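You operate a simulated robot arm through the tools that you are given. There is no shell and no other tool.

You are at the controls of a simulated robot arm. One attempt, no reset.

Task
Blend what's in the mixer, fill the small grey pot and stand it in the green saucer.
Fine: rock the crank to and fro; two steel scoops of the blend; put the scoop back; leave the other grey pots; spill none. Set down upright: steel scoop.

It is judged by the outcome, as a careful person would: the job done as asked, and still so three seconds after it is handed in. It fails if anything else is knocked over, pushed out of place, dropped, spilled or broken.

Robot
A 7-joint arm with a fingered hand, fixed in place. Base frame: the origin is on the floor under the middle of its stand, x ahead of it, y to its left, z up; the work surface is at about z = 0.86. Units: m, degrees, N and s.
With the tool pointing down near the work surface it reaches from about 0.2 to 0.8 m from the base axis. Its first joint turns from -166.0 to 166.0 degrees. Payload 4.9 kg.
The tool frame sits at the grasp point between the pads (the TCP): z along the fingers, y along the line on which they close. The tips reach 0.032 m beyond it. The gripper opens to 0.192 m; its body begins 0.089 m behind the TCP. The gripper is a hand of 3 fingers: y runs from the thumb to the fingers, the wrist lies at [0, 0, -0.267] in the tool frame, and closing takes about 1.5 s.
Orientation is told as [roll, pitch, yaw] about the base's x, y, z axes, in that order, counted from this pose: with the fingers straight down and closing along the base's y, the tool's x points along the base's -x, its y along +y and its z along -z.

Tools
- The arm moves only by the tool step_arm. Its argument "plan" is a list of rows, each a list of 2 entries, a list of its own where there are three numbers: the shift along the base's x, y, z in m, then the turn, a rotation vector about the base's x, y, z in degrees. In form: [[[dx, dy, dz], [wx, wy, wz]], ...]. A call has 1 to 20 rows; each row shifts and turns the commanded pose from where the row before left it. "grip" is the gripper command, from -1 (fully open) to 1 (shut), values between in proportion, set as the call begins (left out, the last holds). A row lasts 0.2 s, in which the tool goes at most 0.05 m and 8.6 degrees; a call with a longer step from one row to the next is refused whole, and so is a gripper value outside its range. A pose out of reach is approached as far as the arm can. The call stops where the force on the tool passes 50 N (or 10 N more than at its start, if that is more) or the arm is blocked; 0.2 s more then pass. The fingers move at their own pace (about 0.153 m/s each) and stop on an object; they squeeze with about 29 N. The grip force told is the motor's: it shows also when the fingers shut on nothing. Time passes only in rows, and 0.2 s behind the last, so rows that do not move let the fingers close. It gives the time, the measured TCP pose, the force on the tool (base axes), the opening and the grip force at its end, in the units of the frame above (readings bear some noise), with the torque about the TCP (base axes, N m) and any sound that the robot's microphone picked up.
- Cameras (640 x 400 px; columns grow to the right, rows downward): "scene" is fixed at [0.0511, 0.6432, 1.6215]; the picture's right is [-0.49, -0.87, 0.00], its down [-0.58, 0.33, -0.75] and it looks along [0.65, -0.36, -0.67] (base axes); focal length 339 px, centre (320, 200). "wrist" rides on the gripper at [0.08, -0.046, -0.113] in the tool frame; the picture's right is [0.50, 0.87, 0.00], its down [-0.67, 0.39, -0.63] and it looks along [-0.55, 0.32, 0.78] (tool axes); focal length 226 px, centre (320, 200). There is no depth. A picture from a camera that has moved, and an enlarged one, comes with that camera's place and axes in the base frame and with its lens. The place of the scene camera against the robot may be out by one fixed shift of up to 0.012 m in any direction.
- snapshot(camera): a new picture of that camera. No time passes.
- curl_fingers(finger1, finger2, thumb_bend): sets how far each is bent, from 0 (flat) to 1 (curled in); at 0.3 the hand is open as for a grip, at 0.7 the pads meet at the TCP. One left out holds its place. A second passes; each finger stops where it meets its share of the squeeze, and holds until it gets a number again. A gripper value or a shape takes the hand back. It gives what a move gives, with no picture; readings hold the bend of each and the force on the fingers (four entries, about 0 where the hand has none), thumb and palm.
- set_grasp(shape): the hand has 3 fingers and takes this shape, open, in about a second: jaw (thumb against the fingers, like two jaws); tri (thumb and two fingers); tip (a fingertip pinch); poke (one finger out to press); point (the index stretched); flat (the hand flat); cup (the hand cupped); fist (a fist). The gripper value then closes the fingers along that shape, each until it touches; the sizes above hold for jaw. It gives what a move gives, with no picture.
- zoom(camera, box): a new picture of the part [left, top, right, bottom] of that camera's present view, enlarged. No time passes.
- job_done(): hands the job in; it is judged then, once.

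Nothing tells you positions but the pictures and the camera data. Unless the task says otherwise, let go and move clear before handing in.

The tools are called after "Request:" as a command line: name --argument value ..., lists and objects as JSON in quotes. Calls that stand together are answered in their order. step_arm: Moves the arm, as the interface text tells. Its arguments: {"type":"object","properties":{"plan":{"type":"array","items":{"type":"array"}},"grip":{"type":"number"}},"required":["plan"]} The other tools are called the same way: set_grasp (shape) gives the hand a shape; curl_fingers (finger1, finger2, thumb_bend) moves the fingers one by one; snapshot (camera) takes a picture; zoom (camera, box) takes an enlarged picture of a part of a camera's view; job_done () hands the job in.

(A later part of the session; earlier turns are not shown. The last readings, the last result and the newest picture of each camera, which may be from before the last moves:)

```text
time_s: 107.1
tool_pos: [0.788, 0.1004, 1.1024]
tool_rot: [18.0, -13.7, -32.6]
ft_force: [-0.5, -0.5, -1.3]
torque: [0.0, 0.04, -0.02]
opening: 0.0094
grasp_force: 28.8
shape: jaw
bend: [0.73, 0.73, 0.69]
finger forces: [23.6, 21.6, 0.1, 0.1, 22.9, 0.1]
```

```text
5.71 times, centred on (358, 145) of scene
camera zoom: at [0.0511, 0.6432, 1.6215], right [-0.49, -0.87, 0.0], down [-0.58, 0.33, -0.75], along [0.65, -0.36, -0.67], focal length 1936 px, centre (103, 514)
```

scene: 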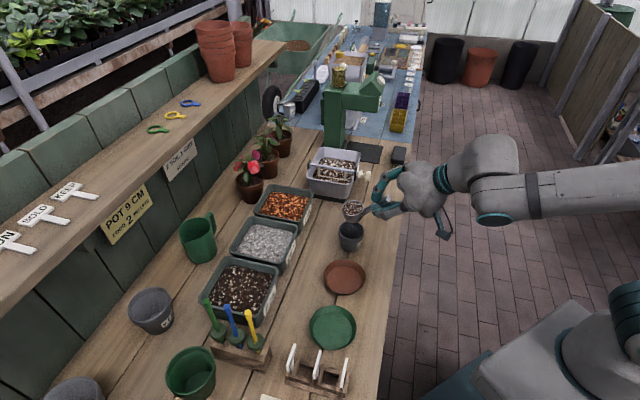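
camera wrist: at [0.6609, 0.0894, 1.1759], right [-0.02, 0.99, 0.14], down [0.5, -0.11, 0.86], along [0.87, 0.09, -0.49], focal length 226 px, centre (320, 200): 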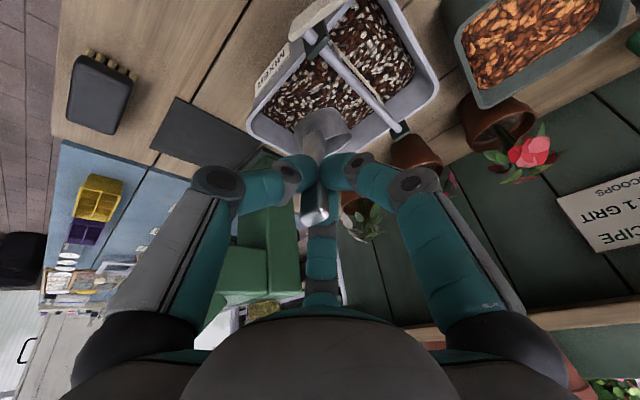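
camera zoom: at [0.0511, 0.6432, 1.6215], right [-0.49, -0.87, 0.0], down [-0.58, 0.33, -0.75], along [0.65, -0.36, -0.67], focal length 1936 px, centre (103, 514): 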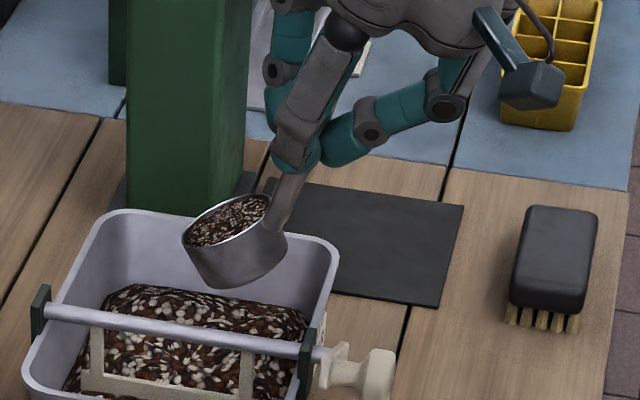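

Full again. Levelling it, then carrying it back over the pot the same way.

Request:
step_arm --plan '[[[-0.0036, -0.0014, -0.0032], [0.904, -2.331, 0]], [[-0.0036, -0.0014, -0.0032], [0.904, -2.331, 0]], [[-0.0036, -0.0014, -0.0032], [0.904, -2.331, 0]], [[-0.0036, -0.0014, -0.0032], [0.904, -2.331, 0]], [[-0.0035, -0.0014, -0.0033], [0.904, -2.331, 0]], [[-0.0035, -0.0014, -0.0033], [0.904, -2.331, 0]], [[-0.0035, -0.0014, -0.0033], [0.904, -2.331, 0]], [[-0.0035, -0.0014, -0.0033], [0.904, -2.331, 0]], [[0, 0, 0.01], [0, 0, 0]], [[0, 0, 0.02], [0, 0, 0]], [[0, 0, 0.01], [0, 0, 0]], [[0, 0, 0], [0, 0, 0]]]'

Request:
zoom --camera "scene" --box '[310, 90, 406, 160]'

```text
time_s: 109.7
tool_pos: [0.7611, 0.0895, 1.117]
tool_rot: [35.7, -24.9, -38.5]
ft_force: [-0.4, 0.4, -1.0]
torque: [-0.04, 0.05, 0.01]
opening: 0.0092
grasp_force: 28.7
shape: jaw
bend: [0.73, 0.73, 0.69]
finger forces: [23.4, 21.6, 0.1, 0.1, 23.4, 0.1]
```

```text
5.71 times, centred on (358, 125) of scene
camera zoom: at [0.0511, 0.6432, 1.6215], right [-0.49, -0.87, 0.0], down [-0.58, 0.33, -0.75], along [0.65, -0.36, -0.67], focal length 1936 px, centre (103, 629)
```

zoom: 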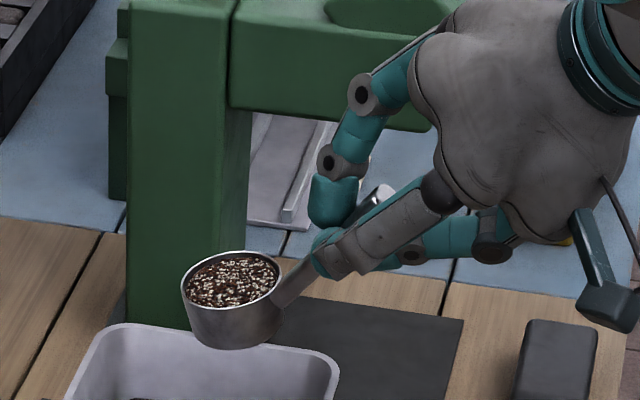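

Request:
step_arm --plan '[[[-0.0081, 0.0041, 0], [0, 0, 0]], [[-0.0162, 0.0082, 0], [0, 0, 0]], [[-0.0216, 0.0109, 0], [0, 0, 0]], [[-0.027, 0.0136, 0], [0, 0, 0]], [[-0.027, 0.0136, 0], [0, 0, 0]], [[-0.027, 0.0137, 0], [0, 0, 0]], [[-0.027, 0.0137, 0], [0, 0, 0]], [[-0.027, 0.0137, 0], [0, 0, 0]], [[-0.027, 0.0137, 0], [0, 0, 0]], [[-0.0243, 0.0123, -0.005], [0, 0, 0]], [[-0.0189, 0.0096, -0.006], [0, 0, 0]], [[-0.0135, 0.0068, -0.006], [0, 0, 0]], [[-0.0058, 0.0027, -0.0065], [0, 0, 0]], [[0, 0, 0], [0, 0, 0]], [[0, 0, 0], [0, 0, 0]]]'

Request:
zoom --camera "scene" --box '[320, 180, 400, 260]'

```text
time_s: 112.9
tool_pos: [0.4917, 0.2251, 1.0936]
tool_rot: [35.7, -24.7, -38.6]
ft_force: [0.1, -1.6, -1.6]
torque: [-0.01, 0.1, -0.04]
opening: 0.0097
grasp_force: 29.2
shape: jaw
bend: [0.73, 0.73, 0.69]
finger forces: [23.4, 21.5, 0.0, 0.0, 23.4, 0.0]
```

```text
5.00 times, centred on (360, 220) of scene
camera zoom: at [0.0511, 0.6432, 1.6215], right [-0.49, -0.87, 0.0], down [-0.58, 0.33, -0.75], along [0.65, -0.36, -0.67], focal length 1694 px, centre (120, 100)
```

zoom: 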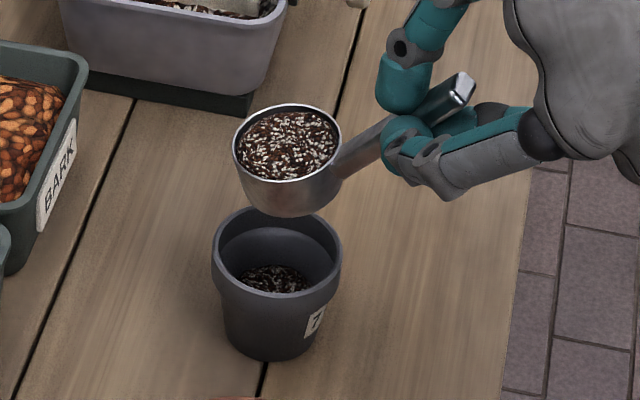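

Same position as the first pour. Lowering and rolling in the same stages.

Request:
step_arm --plan '[[[-0.0005, 0.0005, -0.01], [0, 0, 0]], [[0, 0, -0.015], [0, 0, 0]], [[0, 0, 0], [0, 0, 0]], [[0.0037, -0.0095, -0.0007], [7.458, 2.893, 0]], [[0.0037, -0.0094, -0.0021], [7.458, 2.893, 0]], [[0.0035, -0.009, -0.0036], [7.458, 2.893, 0]], [[0.0033, -0.0084, -0.0048], [7.458, 2.893, 0]], [[0.003, -0.0077, -0.006], [7.458, 2.893, 0]], [[0, 0, 0], [0, 0, 0]], [[0.0027, -0.0069, -0.0071], [7.458, 2.893, 0]], [[0.0023, -0.0059, -0.0081], [7.458, 2.893, 0]], [[0.0019, -0.0048, -0.0089], [7.458, 2.893, 0]], [[0.0014, -0.0035, -0.0095], [7.458, 2.893, 0]], [[0, 0, 0], [0, 0, 0]], [[0, 0, 0], [0, 0, 0]]]'

Request:
zoom --camera "scene" --box '[320, 180, 400, 260]'

```text
time_s: 116.1
tool_pos: [0.5142, 0.1618, 1.018]
tool_rot: [73.2, 38.2, -33.2]
ft_force: [0.6, -0.6, -1.0]
torque: [-0.07, 0.05, -0.02]
opening: 0.0093
grasp_force: 29.1
shape: jaw
bend: [0.73, 0.73, 0.69]
finger forces: [22.6, 21.5, 0.1, 0.0, 23.3, 0.1]
```

```text
5.00 times, centred on (360, 220) of scene
camera zoom: at [0.0511, 0.6432, 1.6215], right [-0.49, -0.87, 0.0], down [-0.58, 0.33, -0.75], along [0.65, -0.36, -0.67], focal length 1694 px, centre (120, 100)
```

zoom: 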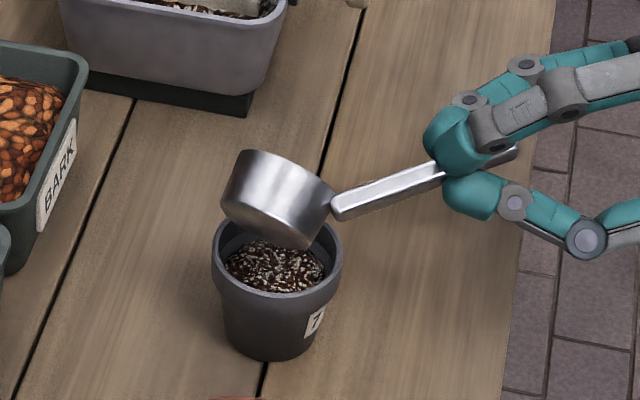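

The pot's level has risen to near the rim. Rolling on to empty the scoop completely, then back to level over the pot.

Request:
step_arm --plan '[[[0.0009, -0.0023, -0.0099], [7.458, 2.893, 0]], [[0.0004, -0.001, -0.0102], [7.458, 2.893, 0]], [[-0.0001, 0.0004, -0.0103], [7.458, 2.893, 0]], [[-0.0007, 0.0017, -0.0101], [7.458, 2.893, 0]], [[-0.0012, 0.003, -0.0097], [7.458, 2.893, 0]], [[-0.0016, 0.0041, -0.0093], [7.458, 2.893, 0]], [[0, 0, 0], [0, 0, 0]], [[0, 0, 0], [0, 0, 0]], [[0, 0, 0], [0, 0, 0]], [[0, 0, 0], [0, 0, 0]]]'

Request:
zoom --camera "scene" --box '[320, 180, 400, 260]'

Request:
step_arm --plan '[[[0.0016, -0.0041, 0.0093], [-7.458, -2.893, 0]], [[0.0012, -0.003, 0.0097], [-7.458, -2.893, 0]], [[0.0007, -0.0017, 0.0101], [-7.458, -2.893, 0]], [[0.0001, -0.0004, 0.0103], [-7.458, -2.893, 0]], [[-0.0004, 0.001, 0.0102], [-7.458, -2.893, 0]], [[-0.0009, 0.0023, 0.0099], [-7.458, -2.893, 0]], [[-0.0014, 0.0035, 0.0095], [-7.458, -2.893, 0]], [[-0.0019, 0.0048, 0.0089], [-7.458, -2.893, 0]], [[-0.0023, 0.0059, 0.0081], [-7.458, -2.893, 0]], [[-0.0027, 0.0069, 0.0071], [-7.458, -2.893, 0]], [[-0.003, 0.0077, 0.006], [-7.458, -2.893, 0]], [[-0.0033, 0.0084, 0.0048], [-7.458, -2.893, 0]], [[-0.0035, 0.009, 0.0036], [-7.458, -2.893, 0]], [[-0.0037, 0.0094, 0.0021], [-7.458, -2.893, 0]], [[-0.0037, 0.0095, 0.0007], [-7.458, -2.893, 0]], [[0, 0, 0.02], [0, 0, 0]], [[0, 0, 0.02], [0, 0, 0]], [[0, 0, 0], [0, 0, 0]]]'

Request:
zoom --camera "scene" --box '[310, 170, 406, 260]'

```text
time_s: 118.3
tool_pos: [0.5128, 0.1669, 0.9569]
tool_rot: [143.5, 62.7, 24.9]
ft_force: [0.1, -0.2, -0.8]
torque: [-0.05, 0.04, 0.0]
opening: 0.0094
grasp_force: 28.7
shape: jaw
bend: [0.73, 0.73, 0.69]
finger forces: [22.6, 21.9, 0.0, 0.1, 23.0, 0.0]
```

```text
5.00 times, centred on (360, 220) of scene
camera zoom: at [0.0511, 0.6432, 1.6215], right [-0.49, -0.87, 0.0], down [-0.58, 0.33, -0.75], along [0.65, -0.36, -0.67], focal length 1694 px, centre (120, 100)
```

zoom: 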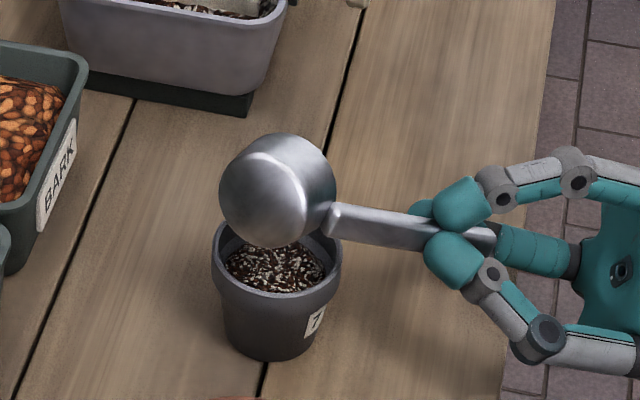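

```text
time_s: 122.1
tool_pos: [0.4898, 0.2263, 1.1087]
tool_rot: [35.7, -24.6, -38.5]
ft_force: [0.7, 0.3, -0.5]
torque: [-0.03, 0.07, -0.01]
opening: 0.0094
grasp_force: 28.7
shape: jaw
bend: [0.73, 0.73, 0.69]
finger forces: [22.7, 21.2, 0.0, 0.0, 22.9, 0.0]
```

```text
4.44 times, centred on (358, 215) of scene
camera zoom: at [0.0511, 0.6432, 1.6215], right [-0.49, -0.87, 0.0], down [-0.58, 0.33, -0.75], along [0.65, -0.36, -0.67], focal length 1506 px, centre (151, 133)
```

zoom: 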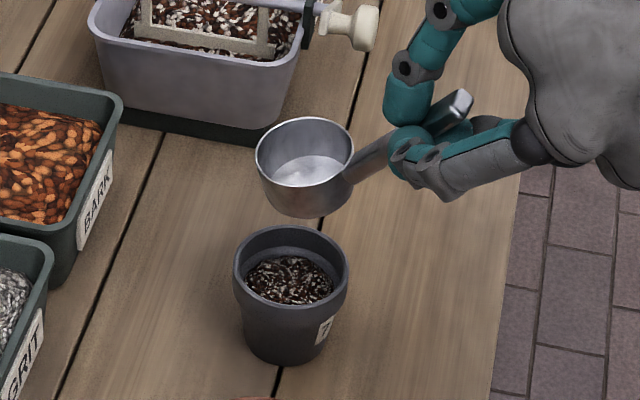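

Two full scoops are in the pot and the scoop is empty, no spills. Next I'll return the scoop to its original spot and heading, starting by hovering above it.

Request:
step_arm --plan '[[[0.0263, -0.0147, 0], [0, 0, 4.8]], [[0.0263, -0.0147, 0], [0, 0, 4.8]], [[0.0263, -0.0147, 0], [0, 0, 4.8]], [[0.0263, -0.0147, 0], [0, 0, 4.8]], [[0.0261, -0.0149, 0], [0, 0, 4.8]], [[0, 0, 0], [0, 0, 0]], [[0, 0, -0.03], [0, 0, 0]], [[0, 0, -0.03], [0, 0, 0]], [[0, 0, -0.03], [0, 0, 0]], [[0, 0, 0], [0, 0, 0]], [[0, 0, 0], [0, 0, 0]]]'

Request:
zoom --camera "scene" --box '[310, 160, 422, 260]'

Request:
zoom --camera "wrist" --box '[200, 40, 440, 240]'

```text
time_s: 124.5
tool_pos: [0.621, 0.1517, 1.0156]
tool_rot: [35.7, -24.7, -14.6]
ft_force: [-0.3, 0.6, -0.5]
torque: [-0.01, 0.02, 0.06]
opening: 0.0092
grasp_force: 28.5
shape: jaw
bend: [0.73, 0.73, 0.69]
finger forces: [22.6, 21.0, 0.1, 0.1, 22.7, 0.0]
```

```text
4.00 times, centred on (366, 210) of scene
camera zoom: at [0.0511, 0.6432, 1.6215], right [-0.49, -0.87, 0.0], down [-0.58, 0.33, -0.75], along [0.65, -0.36, -0.67], focal length 1355 px, centre (136, 160)
```

zoom: 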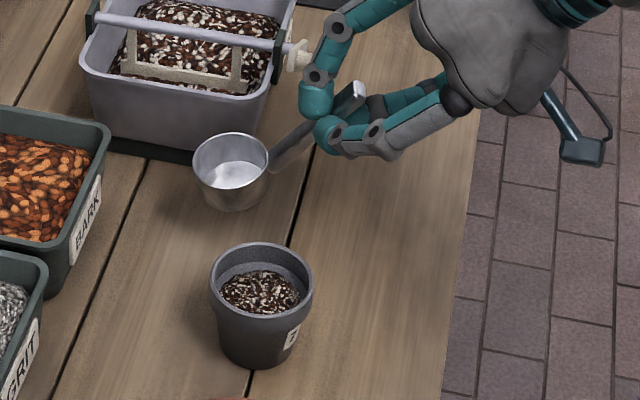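

```text
2.00 times, centred on (320, 140) of wrist
camera zoom: at [0.5, 0.0789, 1.0413], right [-0.47, 0.85, 0.25], down [0.28, -0.13, 0.95], along [0.84, 0.52, -0.17], focal length 452 px, centre (320, 320)
```

zoom: 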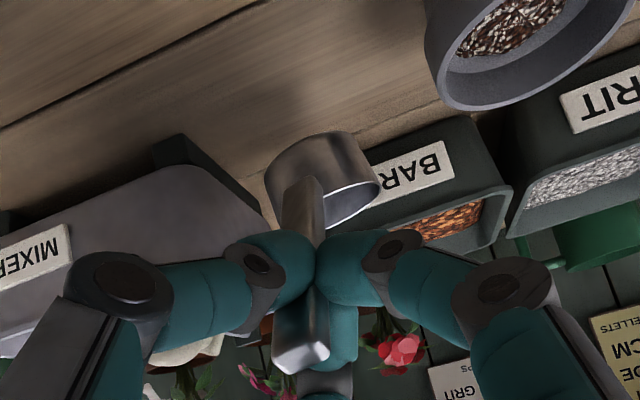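

Request:
zoom --camera "scene" --box '[350, 185, 390, 220]'

Request:
zoom --camera "wrist" --box '[280, 90, 376, 150]'

```text
11.43 times, centred on (370, 202) of scene
camera zoom: at [0.0511, 0.6432, 1.6215], right [-0.49, -0.87, 0.0], down [-0.58, 0.33, -0.75], along [0.65, -0.36, -0.67], focal length 3872 px, centre (-251, 171)
```

zoom: 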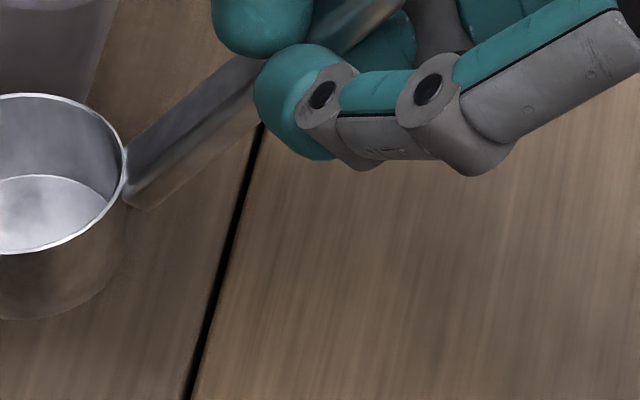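

```text
6.67 times, centred on (328, 120) of wrist
camera zoom: at [0.5, 0.0789, 1.0413], right [-0.47, 0.85, 0.25], down [0.28, -0.13, 0.95], along [0.84, 0.52, -0.17], focal length 1507 px, centre (267, 733)
```

zoom: 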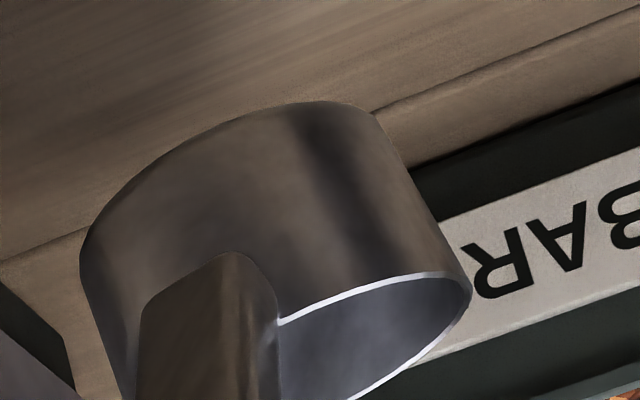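

Request:
zoom --camera "scene" --box '[328, 182, 376, 222]'

```text
10.00 times, centred on (352, 202) of scene
camera zoom: at [0.0511, 0.6432, 1.6215], right [-0.49, -0.87, 0.0], down [-0.58, 0.33, -0.75], along [0.65, -0.36, -0.67], focal length 3388 px, centre (0, 180)
```

zoom: 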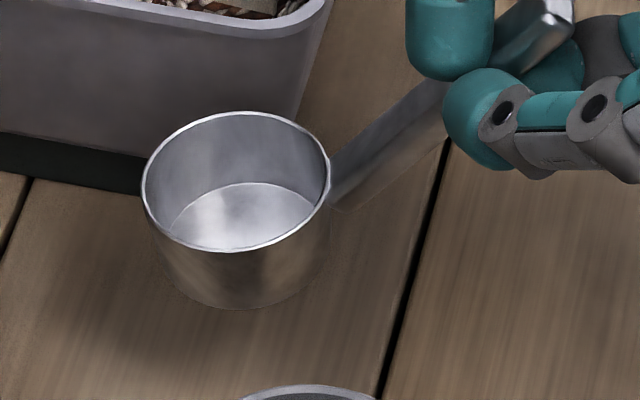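

The bowl leans roughly 9° to the left/forward in my grip, so I'll correct that tilt before setting it down.

Request:
step_arm --plan '[[[0, -0.0036, -0.0031], [2.83, 0.23, 0]], [[0, -0.0036, -0.0031], [2.83, 0.23, 0]], [[0, -0.0037, -0.0031], [2.83, 0.23, 0]], [[0, 0, 0], [0, 0, 0]], [[0, 0, 0], [0, 0, 0]]]'

Request:
zoom --camera "scene" --box '[328, 182, 376, 222]'

```text
time_s: 125.7
tool_pos: [0.6215, 0.1429, 1.0066]
tool_rot: [44.4, -21.6, -18.0]
ft_force: [-0.1, 0.3, 0.0]
torque: [-0.05, 0.01, 0.02]
opening: 0.0097
grasp_force: 29.1
shape: jaw
bend: [0.73, 0.73, 0.69]
finger forces: [22.4, 21.1, 0.0, 0.0, 22.9, 0.0]
```

```text
10.00 times, centred on (352, 202) of scene
camera zoom: at [0.0511, 0.6432, 1.6215], right [-0.49, -0.87, 0.0], down [-0.58, 0.33, -0.75], along [0.65, -0.36, -0.67], focal length 3388 px, centre (0, 180)
```

zoom: 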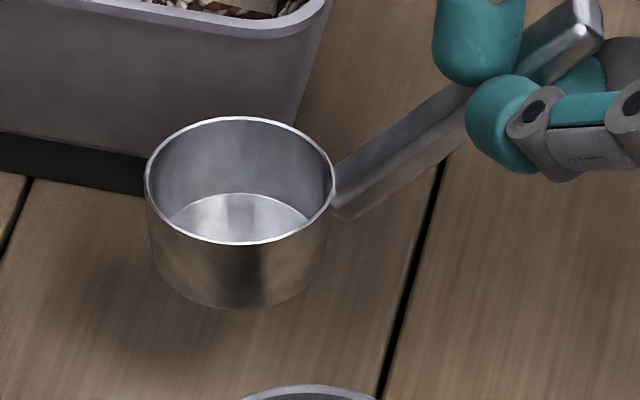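

The bowl is now level within about 1.5°. A small heading trim, then lower toward the bench.

Request:
step_arm --plan '[[[-0.0018, 0.0033, 0], [0, 0, -2.5]], [[-0.0017, 0.0032, 0], [0, 0, -2.5]], [[0, 0, -0.015], [0, 0, 0]], [[0, 0, -0.015], [0, 0, 0]], [[0, 0, -0.01], [0, 0, 0]], [[0, 0, 0], [0, 0, 0]], [[0, 0, 0], [0, 0, 0]]]'

Request:
zoom --camera "scene" --box '[320, 182, 392, 242]'

Request:
snapshot --camera "wrist"

```text
time_s: 127.3
tool_pos: [0.6179, 0.1481, 0.9693]
tool_rot: [44.4, -21.7, -23.0]
ft_force: [0.8, 0.7, -0.9]
torque: [-0.05, 0.03, -0.01]
opening: 0.009
grasp_force: 29.1
shape: jaw
bend: [0.73, 0.73, 0.69]
finger forces: [22.3, 21.1, 0.0, 0.0, 22.7, 0.0]
```

```text
6.67 times, centred on (356, 212) of scene
camera zoom: at [0.0511, 0.6432, 1.6215], right [-0.49, -0.87, 0.0], down [-0.58, 0.33, -0.75], along [0.65, -0.36, -0.67], focal length 2259 px, centre (80, 120)
```

zoom: 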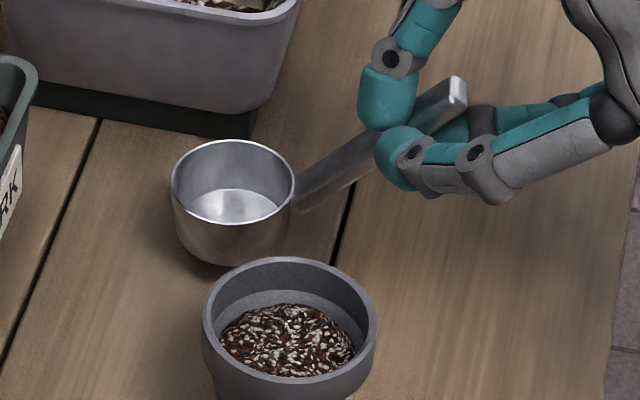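

```text
taken
camera wrist: at [0.4895, 0.0825, 0.9839], right [-0.39, 0.84, 0.38], down [0.26, -0.29, 0.92], along [0.88, 0.46, -0.11], focal length 226 px, centre (320, 200)
```

wrist: 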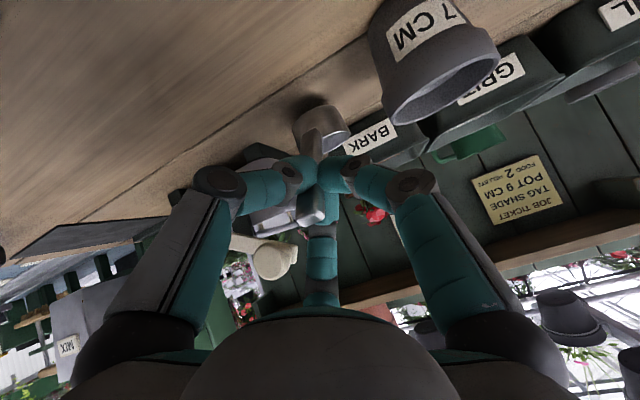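

Request:
step_arm --plan '[[[0, 0, -0.003], [0, 0, 0]], [[0, 0, -0.003], [0, 0, 0]], [[0, 0, 0], [0, 0, 0]]]'

Request:
zoom --camera "wrist" --box '[270, 80, 382, 150]'

```text
time_s: 128.1
tool_pos: [0.6175, 0.1478, 0.9622]
tool_rot: [44.5, -21.7, -23.0]
ft_force: [-0.4, 0.0, -0.9]
torque: [-0.01, 0.02, 0.0]
opening: 0.0093
grasp_force: 29.4
shape: jaw
bend: [0.73, 0.73, 0.69]
finger forces: [22.4, 21.1, 0.0, 0.1, 22.7, 0.0]
```

```text
5.71 times, centred on (326, 115) of wrist
camera zoom: at [0.4896, 0.0829, 0.9772], right [-0.39, 0.84, 0.38], down [0.26, -0.29, 0.92], along [0.88, 0.46, -0.11], focal length 1292 px, centre (286, 686)
```

zoom: 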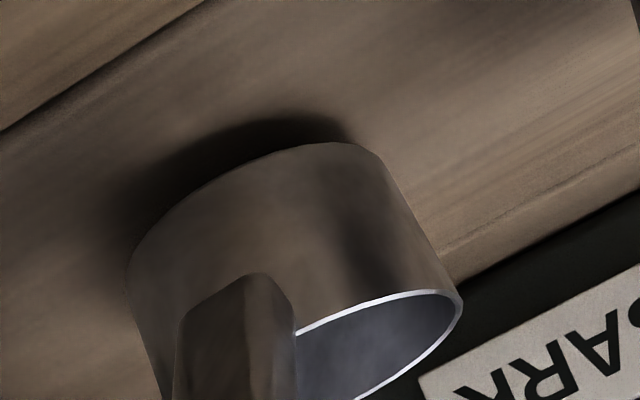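

Request:
step_arm --plan '[[[0, 0, -0.003], [0, 0, 0]], [[0, 0, -0.003], [0, 0, 0]], [[0, 0, 0], [0, 0, 0]]]'

Request:
zoom --camera "wrist" --box '[270, 80, 382, 150]'

```text
time_s: 128.9
tool_pos: [0.6175, 0.1487, 0.956]
tool_rot: [44.5, -21.8, -22.9]
ft_force: [0.7, 0.6, -1.2]
torque: [-0.06, 0.02, 0.02]
opening: 0.0093
grasp_force: 29.4
shape: jaw
bend: [0.73, 0.73, 0.69]
finger forces: [22.3, 21.0, 0.1, 0.0, 22.7, 0.0]
```

```text
5.71 times, centred on (326, 115) of wrist
camera zoom: at [0.4893, 0.083, 0.971], right [-0.39, 0.84, 0.38], down [0.26, -0.29, 0.92], along [0.88, 0.46, -0.11], focal length 1292 px, centre (286, 686)
```

zoom: 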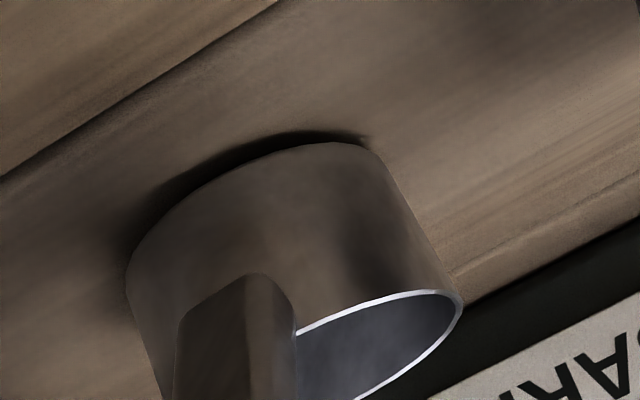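

Nearly touching, and the shadow runs parallel to the base, so it's level. The last millimetres slowly.

Request:
step_arm --plan '[[[0, 0, -0.0015], [0, 0, 0]], [[0, 0, -0.0015], [0, 0, 0]], [[0, 0, 0], [0, 0, 0]]]'

Request:
zoom --camera "wrist" --box '[270, 80, 382, 150]'

```text
time_s: 129.7
tool_pos: [0.6169, 0.1491, 0.9529]
tool_rot: [44.4, -21.8, -23.0]
ft_force: [-1.1, -0.8, -1.2]
torque: [-0.07, 0.01, 0.0]
opening: 0.0091
grasp_force: 28.8
shape: jaw
bend: [0.73, 0.73, 0.69]
finger forces: [22.3, 21.2, 0.0, 0.0, 22.6, 0.0]
```

```text
5.71 times, centred on (326, 115) of wrist
camera zoom: at [0.4887, 0.0827, 0.9689], right [-0.39, 0.84, 0.38], down [0.26, -0.29, 0.92], along [0.88, 0.46, -0.11], focal length 1292 px, centre (286, 686)
```

zoom: 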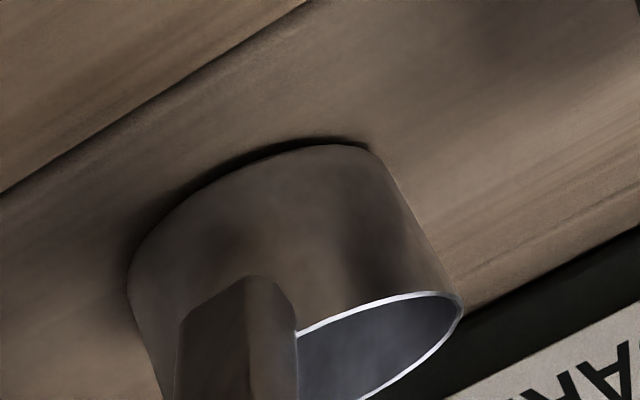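

Request:
step_arm --plan '[[[0, 0, -0.001], [0, 0, 0]], [[0, 0, -0.001], [0, 0, 0]], [[0, 0, 0], [0, 0, 0]]]'

Request:
zoom --camera "wrist" --box '[270, 80, 382, 150]'

```text
time_s: 130.5
tool_pos: [0.6166, 0.1492, 0.9502]
tool_rot: [44.5, -21.6, -23.0]
ft_force: [-0.1, -0.4, -0.1]
torque: [0.01, 0.02, -0.03]
opening: 0.0093
grasp_force: 29.3
shape: jaw
bend: [0.73, 0.73, 0.69]
finger forces: [22.4, 21.4, 0.0, 0.0, 22.4, 0.0]
```

```text
5.71 times, centred on (326, 115) of wrist
camera zoom: at [0.489, 0.0827, 0.9669], right [-0.39, 0.84, 0.38], down [0.26, -0.29, 0.92], along [0.88, 0.46, -0.11], focal length 1292 px, centre (286, 686)
```

zoom: 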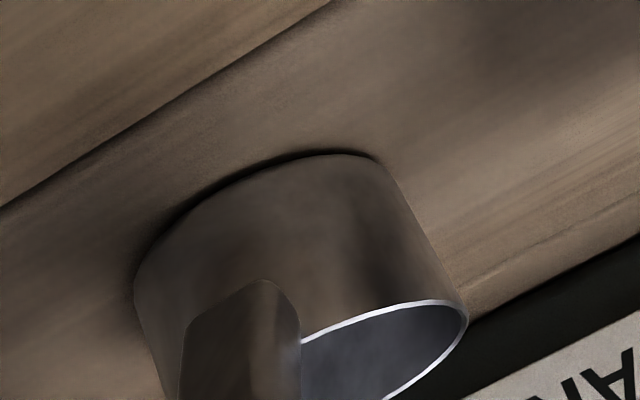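

The scoop's weight is now on the bench, since the force reading rose by about 1 N. Opening just enough to free the handle without reaching the pot.

Request:
step_arm --plan '[[[0, 0, 0], [0, 0, 0]], [[0, 0, 0], [0, 0, 0]], [[0, 0, 0], [0, 0, 0]], [[0, 0, 0], [0, 0, 0]]]' --grip 0.55

Request:
zoom --camera "scene" --box '[310, 170, 422, 260]'

Request:
zoom --camera "wrist" --box '[200, 60, 440, 240]'

```text
time_s: 131.5
tool_pos: [0.6168, 0.15, 0.9503]
tool_rot: [44.5, -21.7, -23.1]
ft_force: [-0.2, -0.3, -0.1]
torque: [-0.01, 0.01, 0.01]
opening: 0.043
grasp_force: 0.1
shape: jaw
bend: [0.78, 0.78, 0.7]
finger forces: [0.1, 0.0, 0.0, 0.1, 0.0, 0.0]
```

```text
4.44 times, centred on (366, 215) of scene
camera zoom: at [0.0511, 0.6432, 1.6215], right [-0.49, -0.87, 0.0], down [-0.58, 0.33, -0.75], along [0.65, -0.36, -0.67], focal length 1506 px, centre (116, 133)
```

zoom: 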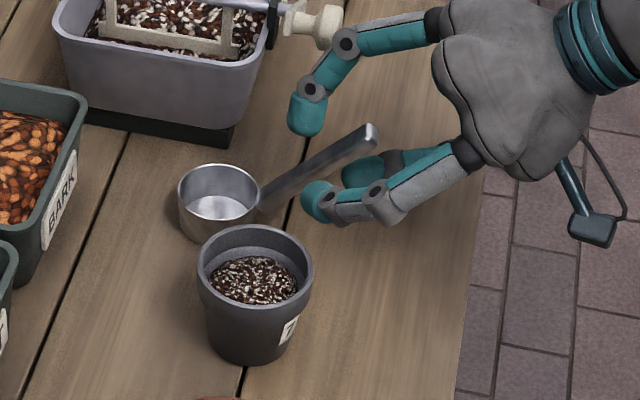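

```text
2.22 times, centred on (320, 150) of wrist
camera zoom: at [0.489, 0.0827, 0.9669], right [-0.39, 0.84, 0.38], down [0.26, -0.29, 0.92], along [0.88, 0.46, -0.11], focal length 502 px, centre (320, 311)
```

zoom: 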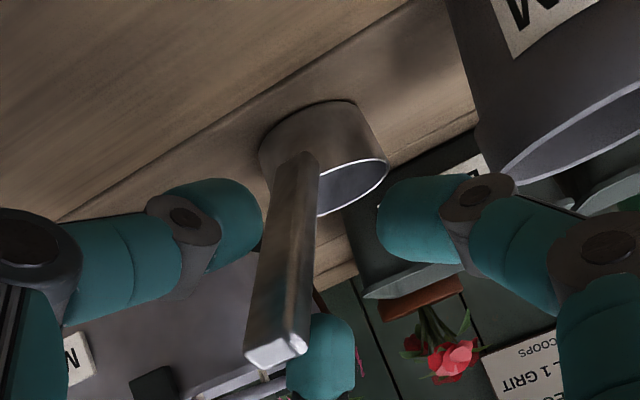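

The scoop stands upright in its place. I'll centre the open fingers on the handle first, then withdraw straight back along it so I don't drag it.

Request:
step_arm --plan '[[[0.0015, -0.0033, -0.001], [0, 0, 0]], [[0.0015, -0.0033, -0.001], [0, 0, 0]], [[0, 0, 0], [0, 0, 0]]]'

Request:
zoom --camera "wrist" --box '[200, 60, 440, 240]'

```text
time_s: 132.3
tool_pos: [0.6198, 0.1414, 0.9485]
tool_rot: [44.4, -21.7, -23.0]
ft_force: [0.7, -1.1, 0.3]
torque: [0.03, 0.0, 0.02]
opening: 0.0431
grasp_force: 0.1
shape: jaw
bend: [0.78, 0.78, 0.7]
finger forces: [0.0, 0.0, 0.0, 0.0, 0.0, 0.0]
```

```text
2.22 times, centred on (320, 150) of wrist
camera zoom: at [0.4924, 0.076, 0.9648], right [-0.39, 0.84, 0.38], down [0.26, -0.29, 0.92], along [0.88, 0.46, -0.11], focal length 502 px, centre (320, 311)
```

zoom: 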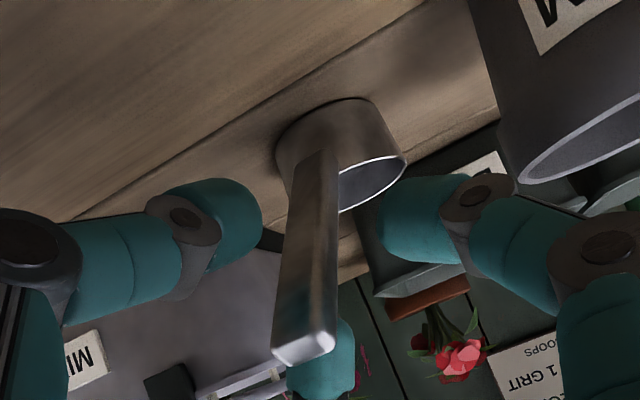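

Request:
step_arm --plan '[[[-0.0048, -0.005, 0.0072], [0, 0, 0]], [[-0.0058, -0.006, 0.0086], [0, 0, 0]], [[-0.0058, -0.006, 0.0086], [0, 0, 0]], [[-0.007, -0.0072, 0.0104], [0, 0, 0]], [[-0.0106, -0.011, 0.0156], [0, 0, 0]], [[-0.0144, -0.015, 0.0216], [0, 0, 0]], [[0, 0, 0], [0, 0, 0]]]'

Request:
zoom --camera "scene" --box '[310, 170, 422, 260]'

Request:
snapshot --camera "wrist"

```text
time_s: 133.9
tool_pos: [0.5704, 0.091, 1.0199]
tool_rot: [44.4, -21.6, -23.0]
ft_force: [0.4, 1.2, 0.3]
torque: [-0.04, 0.0, 0.01]
opening: 0.0428
grasp_force: 0.0
shape: jaw
bend: [0.78, 0.78, 0.7]
finger forces: [0.0, 0.0, 0.1, 0.0, 0.1, 0.0]
```

```text
4.44 times, centred on (366, 215) of scene
camera zoom: at [0.0511, 0.6432, 1.6215], right [-0.49, -0.87, 0.0], down [-0.58, 0.33, -0.75], along [0.65, -0.36, -0.67], focal length 1506 px, centre (116, 133)
```

zoom: 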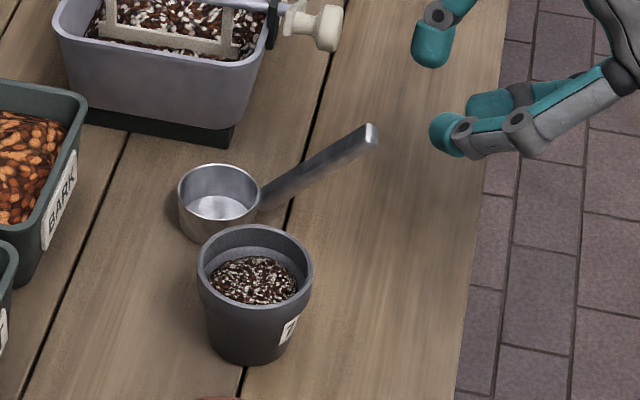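

```text
taken
camera wrist: at [0.4433, 0.0243, 1.0362], right [-0.39, 0.84, 0.38], down [0.26, -0.29, 0.92], along [0.88, 0.46, -0.11], focal length 226 px, centre (320, 200)
```

wrist: 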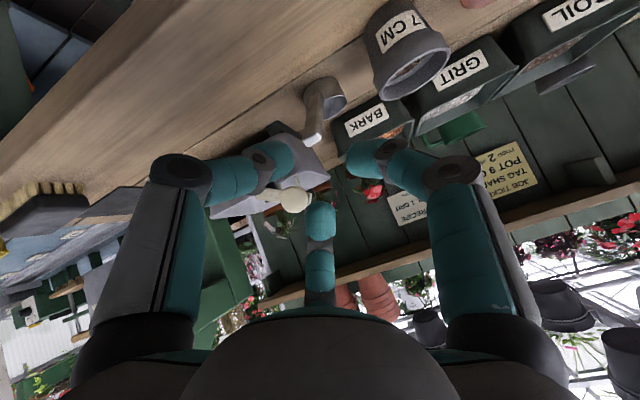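

The scoop is back, upright and clear. Next I'll rise, turn the hand to point straight down and move above the filled pot.

Request:
step_arm --plan '[[[-0.005, -0.005, 0.03], [0, 0, 0]], [[0, 0, 0.04], [0, 0, 0]], [[0, 0, 0.05], [0, 0, 0]], [[-0.005, 0.01, 0.02], [-5.01, 4.79, 0]], [[-0.005, 0.01, 0], [-5.01, 4.79, 0]], [[0, 0.01, 0], [-5.01, 4.79, 0]], [[0, 0.01, 0], [-5.01, 4.79, 0]], [[0, 0.01, 0], [-5.01, 4.79, 0]], [[0, 0.01, 0], [-5.01, 4.79, 0]], [[0, 0.01, 0], [-5.01, 4.79, 0]], [[0, 0, 0], [0, 0, 0]], [[0, 0, 0], [0, 0, 0]]]'

Request:
snapshot --camera "wrist"

```text
time_s: 136.5
tool_pos: [0.5561, 0.1574, 1.1612]
tool_rot: [0.0, 0.1, -14.0]
ft_force: [-0.1, 0.3, -0.6]
torque: [0.04, -0.02, 0.0]
opening: 0.0427
grasp_force: 0.0
shape: jaw
bend: [0.78, 0.78, 0.7]
finger forces: [0.0, 0.0, 0.0, 0.1, 0.0, 0.1]
```

```text
taken
camera wrist: at [0.4685, 0.1331, 1.2748], right [-0.28, 0.96, 0.0], down [0.75, 0.21, 0.63], along [0.61, 0.17, -0.78], focal length 226 px, centre (320, 200)
```

wrist: 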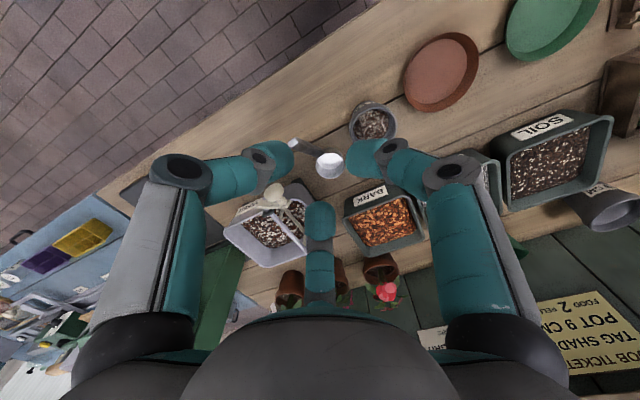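

Request:
zoom --camera "wrist" --box '[290, 80, 450, 180]'

Request:
zoom --camera "wrist" --box '[400, 0, 640, 150]'

```text
4.00 times, centred on (370, 130) of wrist
camera zoom: at [0.4685, 0.1331, 1.2748], right [-0.28, 0.96, 0.0], down [0.75, 0.21, 0.63], along [0.61, 0.17, -0.78], focal length 904 px, centre (120, 480)
```

zoom: 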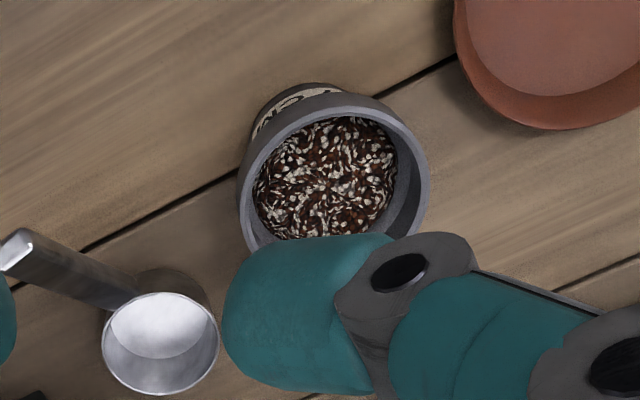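

```text
2.67 times, centred on (520, 75) of wrist
camera zoom: at [0.4685, 0.1331, 1.2748], right [-0.28, 0.96, 0.0], down [0.75, 0.21, 0.63], along [0.61, 0.17, -0.78], focal length 603 px, centre (-213, 533)
```

zoom: 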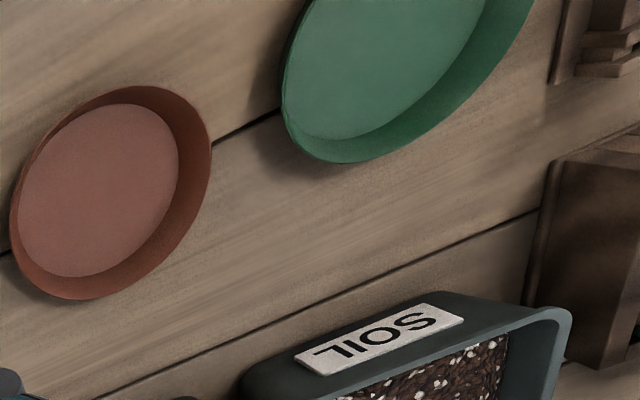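

Request:
step_arm --plan '[[[0.0047, 0.0229, 0], [0, 0, -6.5]], [[0.0047, 0.0229, 0], [0, 0, -6.5]], [[0.0047, 0.0229, 0], [0, 0, -6.5]], [[0.0048, 0.0229, 0], [0, 0, -6.5]], [[0, 0, -0.04], [0, 0, 0]], [[0, 0, -0.04], [0, 0, 0]], [[0, 0, 0], [0, 0, 0]], [[0, 0, 0], [0, 0, 0]]]' --grip -0.15

Request:
snapshot --camera "wrist"

Request:
zoom --camera "scene" --box '[300, 150, 428, 260]'

```text
time_s: 138.3
tool_pos: [0.5777, 0.2509, 1.0812]
tool_rot: [-0.1, 0.1, -40.0]
ft_force: [0.1, 0.3, -0.4]
torque: [-0.02, 0.01, 0.0]
opening: 0.11
grasp_force: 0.1
shape: jaw
bend: [0.33, 0.33, 0.7]
finger forces: [0.0, 0.0, 0.0, 0.0, 0.0, 0.0]
```

```text
taken
camera wrist: at [0.4867, 0.267, 1.1945], right [0.17, 0.98, 0.0], down [0.76, -0.13, 0.63], along [0.62, -0.11, -0.78], focal length 226 px, centre (320, 200)
```

wrist: 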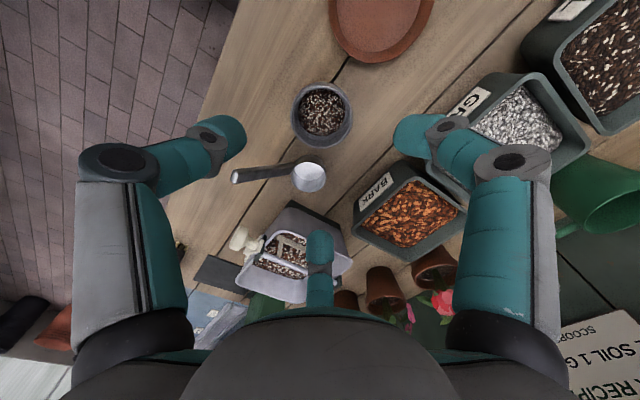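

```text
3.64 times, centred on (364, 205) of scene
camera zoom: at [0.0511, 0.6432, 1.6215], right [-0.49, -0.87, 0.0], down [-0.58, 0.33, -0.75], along [0.65, -0.36, -0.67], focal length 1232 px, centre (160, 182)
```

zoom: 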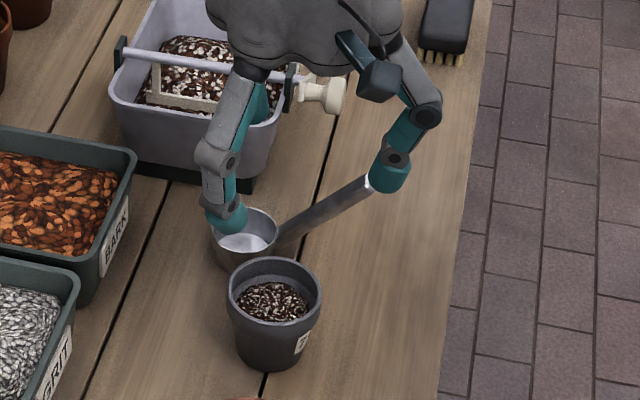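

Request:
zoom --camera "wrist" --box '[260, 70, 388, 150]'

```text
5.00 times, centred on (324, 110) of wrist
camera zoom: at [0.4867, 0.267, 1.1945], right [0.17, 0.98, 0.0], down [0.76, -0.13, 0.63], along [0.62, -0.11, -0.78], focal length 1130 px, centre (300, 650)
```

zoom: 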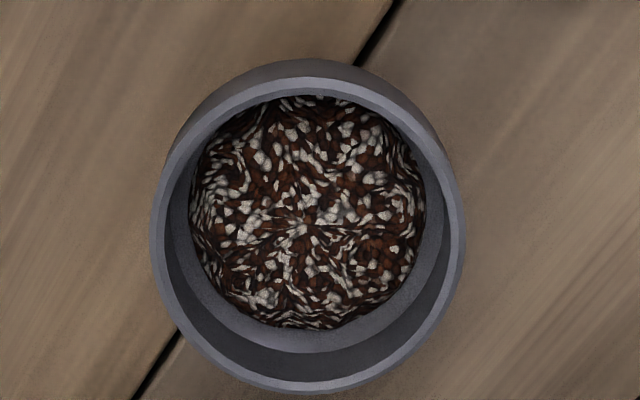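

The pot is centred under the hand at (0.577, 0.252). Narrowing the opening a little, then descending around the rim.

Request:
step_arm --plan '[[[-0.0005, 0.001, -0.02], [0, 0, 0]], [[0, 0, -0.03], [0, 0, 0]], [[0, 0, -0.03], [0, 0, 0]], [[0, 0, -0.025], [0, 0, 0]], [[0, 0, 0], [0, 0, 0]], [[0, 0, 0], [0, 0, 0]]]' --grip 0.0

Request:
snapshot --camera "wrist"

Request:
zoom --camera "scene" --box '[300, 170, 428, 260]'

```text
time_s: 139.7
tool_pos: [0.5753, 0.2492, 0.9754]
tool_rot: [-0.1, 0.0, -40.0]
ft_force: [0.8, 0.3, -1.5]
torque: [0.0, 0.0, 0.0]
opening: 0.0965
grasp_force: 0.1
shape: jaw
bend: [0.36, 0.36, 0.7]
finger forces: [0.1, 0.0, 0.0, 0.0, 0.1, 0.1]
```

```text
taken
camera wrist: at [0.4851, 0.2668, 1.0878], right [0.17, 0.98, 0.0], down [0.76, -0.13, 0.63], along [0.62, -0.11, -0.78], focal length 226 px, centre (320, 200)
```

wrist: 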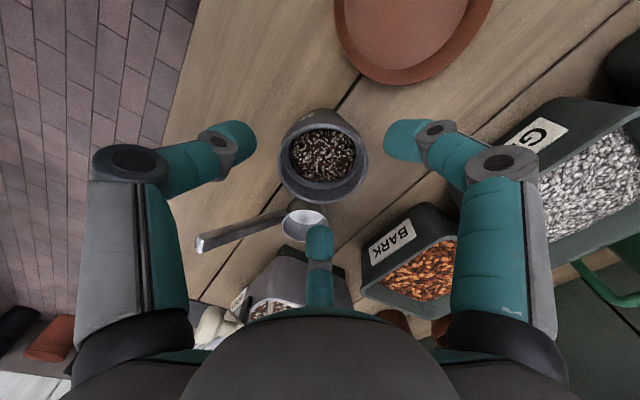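

```text
4.44 times, centred on (364, 215) of scene
camera zoom: at [0.0511, 0.6432, 1.6215], right [-0.49, -0.87, 0.0], down [-0.58, 0.33, -0.75], along [0.65, -0.36, -0.67], focal length 1506 px, centre (124, 133)
```

zoom: 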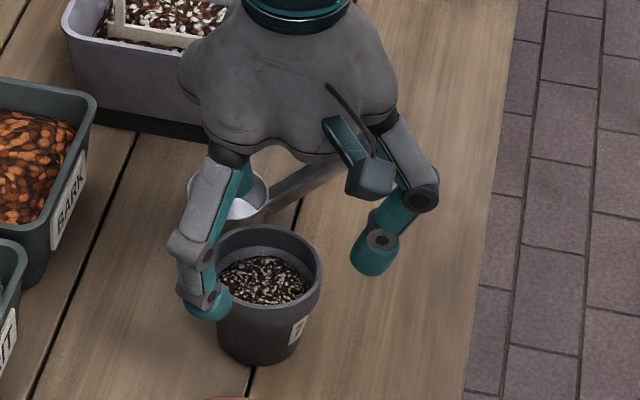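

Request:
step_arm --plan '[[[0.001, 0.0025, -0.012], [0, 0, 0]], [[0, 0, -0.013], [0, 0, 0]], [[0, 0, -0.013], [0, 0, 0]], [[0, 0, 0], [0, 0, 0]], [[0, 0, 0], [0, 0, 0]]]'

Request:
zoom --camera "wrist" --box '[180, 80, 460, 260]'

Request:
zoom --camera "scene" --box '[300, 170, 428, 260]'

```text
time_s: 140.9
tool_pos: [0.5749, 0.2531, 0.938]
tool_rot: [-0.2, 0.0, -40.0]
ft_force: [0.6, -0.2, 0.0]
torque: [0.0, 0.01, -0.02]
opening: 0.0967
grasp_force: 0.1
shape: jaw
bend: [0.36, 0.36, 0.7]
finger forces: [0.1, 0.1, 0.0, 0.0, 0.0, 0.0]
```

```text
2.22 times, centred on (320, 170) of wrist
camera zoom: at [0.4864, 0.2704, 1.05], right [0.17, 0.98, 0.0], down [0.76, -0.13, 0.63], along [0.62, -0.11, -0.78], focal length 502 px, centre (320, 267)
```

zoom: 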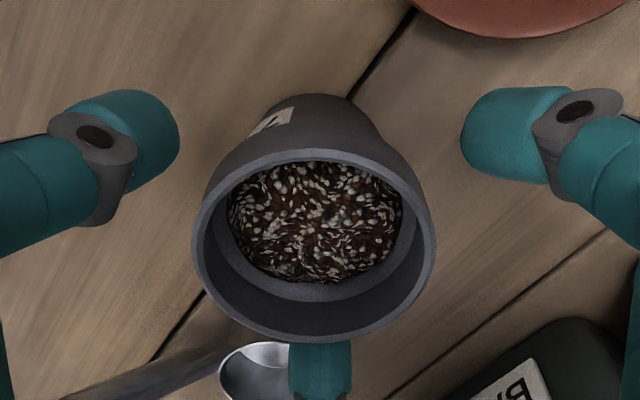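

```text
4.44 times, centred on (364, 215) of scene
camera zoom: at [0.0511, 0.6432, 1.6215], right [-0.49, -0.87, 0.0], down [-0.58, 0.33, -0.75], along [0.65, -0.36, -0.67], focal length 1506 px, centre (124, 133)
```

zoom: 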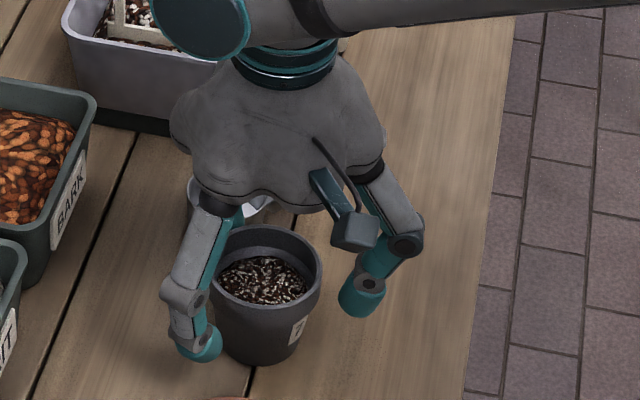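

Centred. Closing gently on the pot's collar.

Request:
step_arm --plan '[[[0, 0, 0], [0, 0, 0]], [[0, 0, 0], [0, 0, 0]], [[0, 0, 0], [0, 0, 0]], [[0, 0, 0], [0, 0, 0]], [[0, 0, 0], [0, 0, 0]]]' --grip 1

Request:
zoom --camera "wrist" --box '[180, 80, 460, 260]'

Request:
zoom --camera "scene" --box '[300, 170, 428, 260]'

```text
time_s: 142.1
tool_pos: [0.5755, 0.2537, 0.9361]
tool_rot: [-0.1, -0.1, -40.1]
ft_force: [0.6, -0.1, 1.2]
torque: [-0.03, 0.0, 0.0]
opening: 0.0662
grasp_force: 29.6
shape: jaw
bend: [0.46, 0.43, 0.7]
finger forces: [25.3, 26.4, 0.0, 0.1, 26.1, 0.0]
```

```text
2.22 times, centred on (320, 170) of wrist
camera zoom: at [0.4865, 0.2704, 1.05], right [0.17, 0.98, 0.0], down [0.76, -0.13, 0.63], along [0.62, -0.11, -0.78], focal length 502 px, centre (320, 267)
```

zoom: 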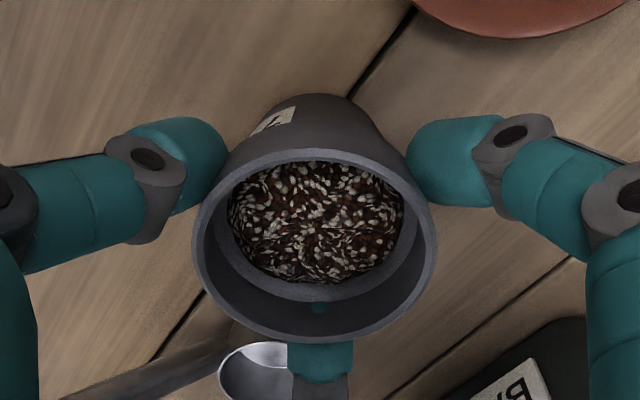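

```text
4.44 times, centred on (364, 215) of scene
camera zoom: at [0.0511, 0.6432, 1.6215], right [-0.49, -0.87, 0.0], down [-0.58, 0.33, -0.75], along [0.65, -0.36, -0.67], focal length 1506 px, centre (124, 133)
```

zoom: 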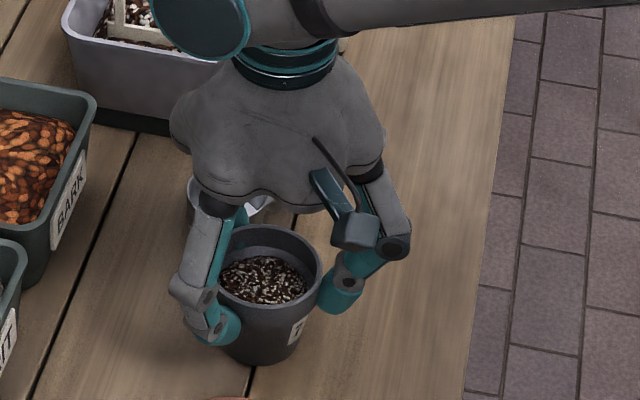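

Gripped evenly at 26 N per finger, just under the collar. Lifting slowly.

Request:
step_arm --plan '[[[0, 0, 0.004], [0, 0, 0]], [[0, 0, 0.008], [0, 0, 0]], [[0, 0, 0.015], [0, 0, 0]], [[0, 0, 0.02], [0, 0, 0]], [[0, 0, 0.02], [0, 0, 0]], [[0, 0, 0.012], [0, 0, 0]], [[0, 0, 0], [0, 0, 0]]]'

Request:
snapshot --camera "wrist"

Request:
zoom --camera "scene" --box '[300, 150, 428, 260]'

```text
time_s: 143.7
tool_pos: [0.5757, 0.252, 1.0168]
tool_rot: [-0.1, 0.0, -40.0]
ft_force: [0.0, 0.0, -0.5]
torque: [0.01, 0.02, -0.02]
opening: 0.0664
grasp_force: 29.3
shape: jaw
bend: [0.46, 0.43, 0.7]
finger forces: [25.2, 26.5, 0.0, 0.0, 26.3, 0.1]
```

```text
taken
camera wrist: at [0.4861, 0.2691, 1.1303], right [0.17, 0.98, 0.0], down [0.76, -0.13, 0.63], along [0.62, -0.11, -0.78], focal length 226 px, centre (320, 200)
```

wrist: 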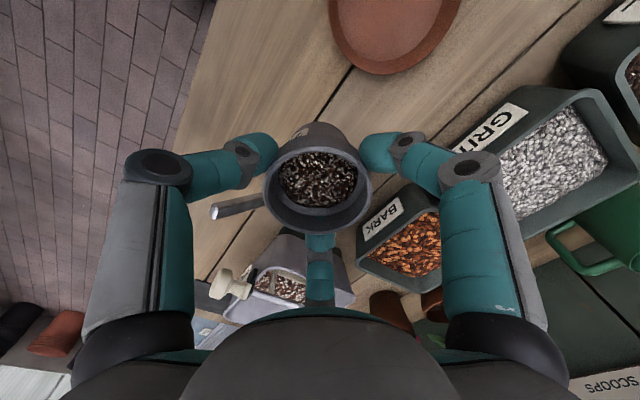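

```text
3.64 times, centred on (364, 205) of scene
camera zoom: at [0.0511, 0.6432, 1.6215], right [-0.49, -0.87, 0.0], down [-0.58, 0.33, -0.75], along [0.65, -0.36, -0.67], focal length 1232 px, centre (160, 182)
```

zoom: 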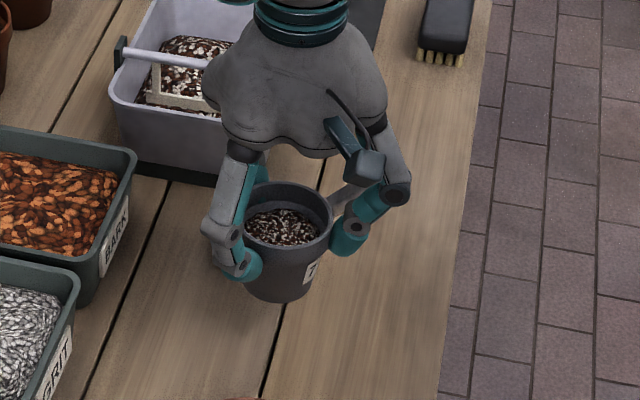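

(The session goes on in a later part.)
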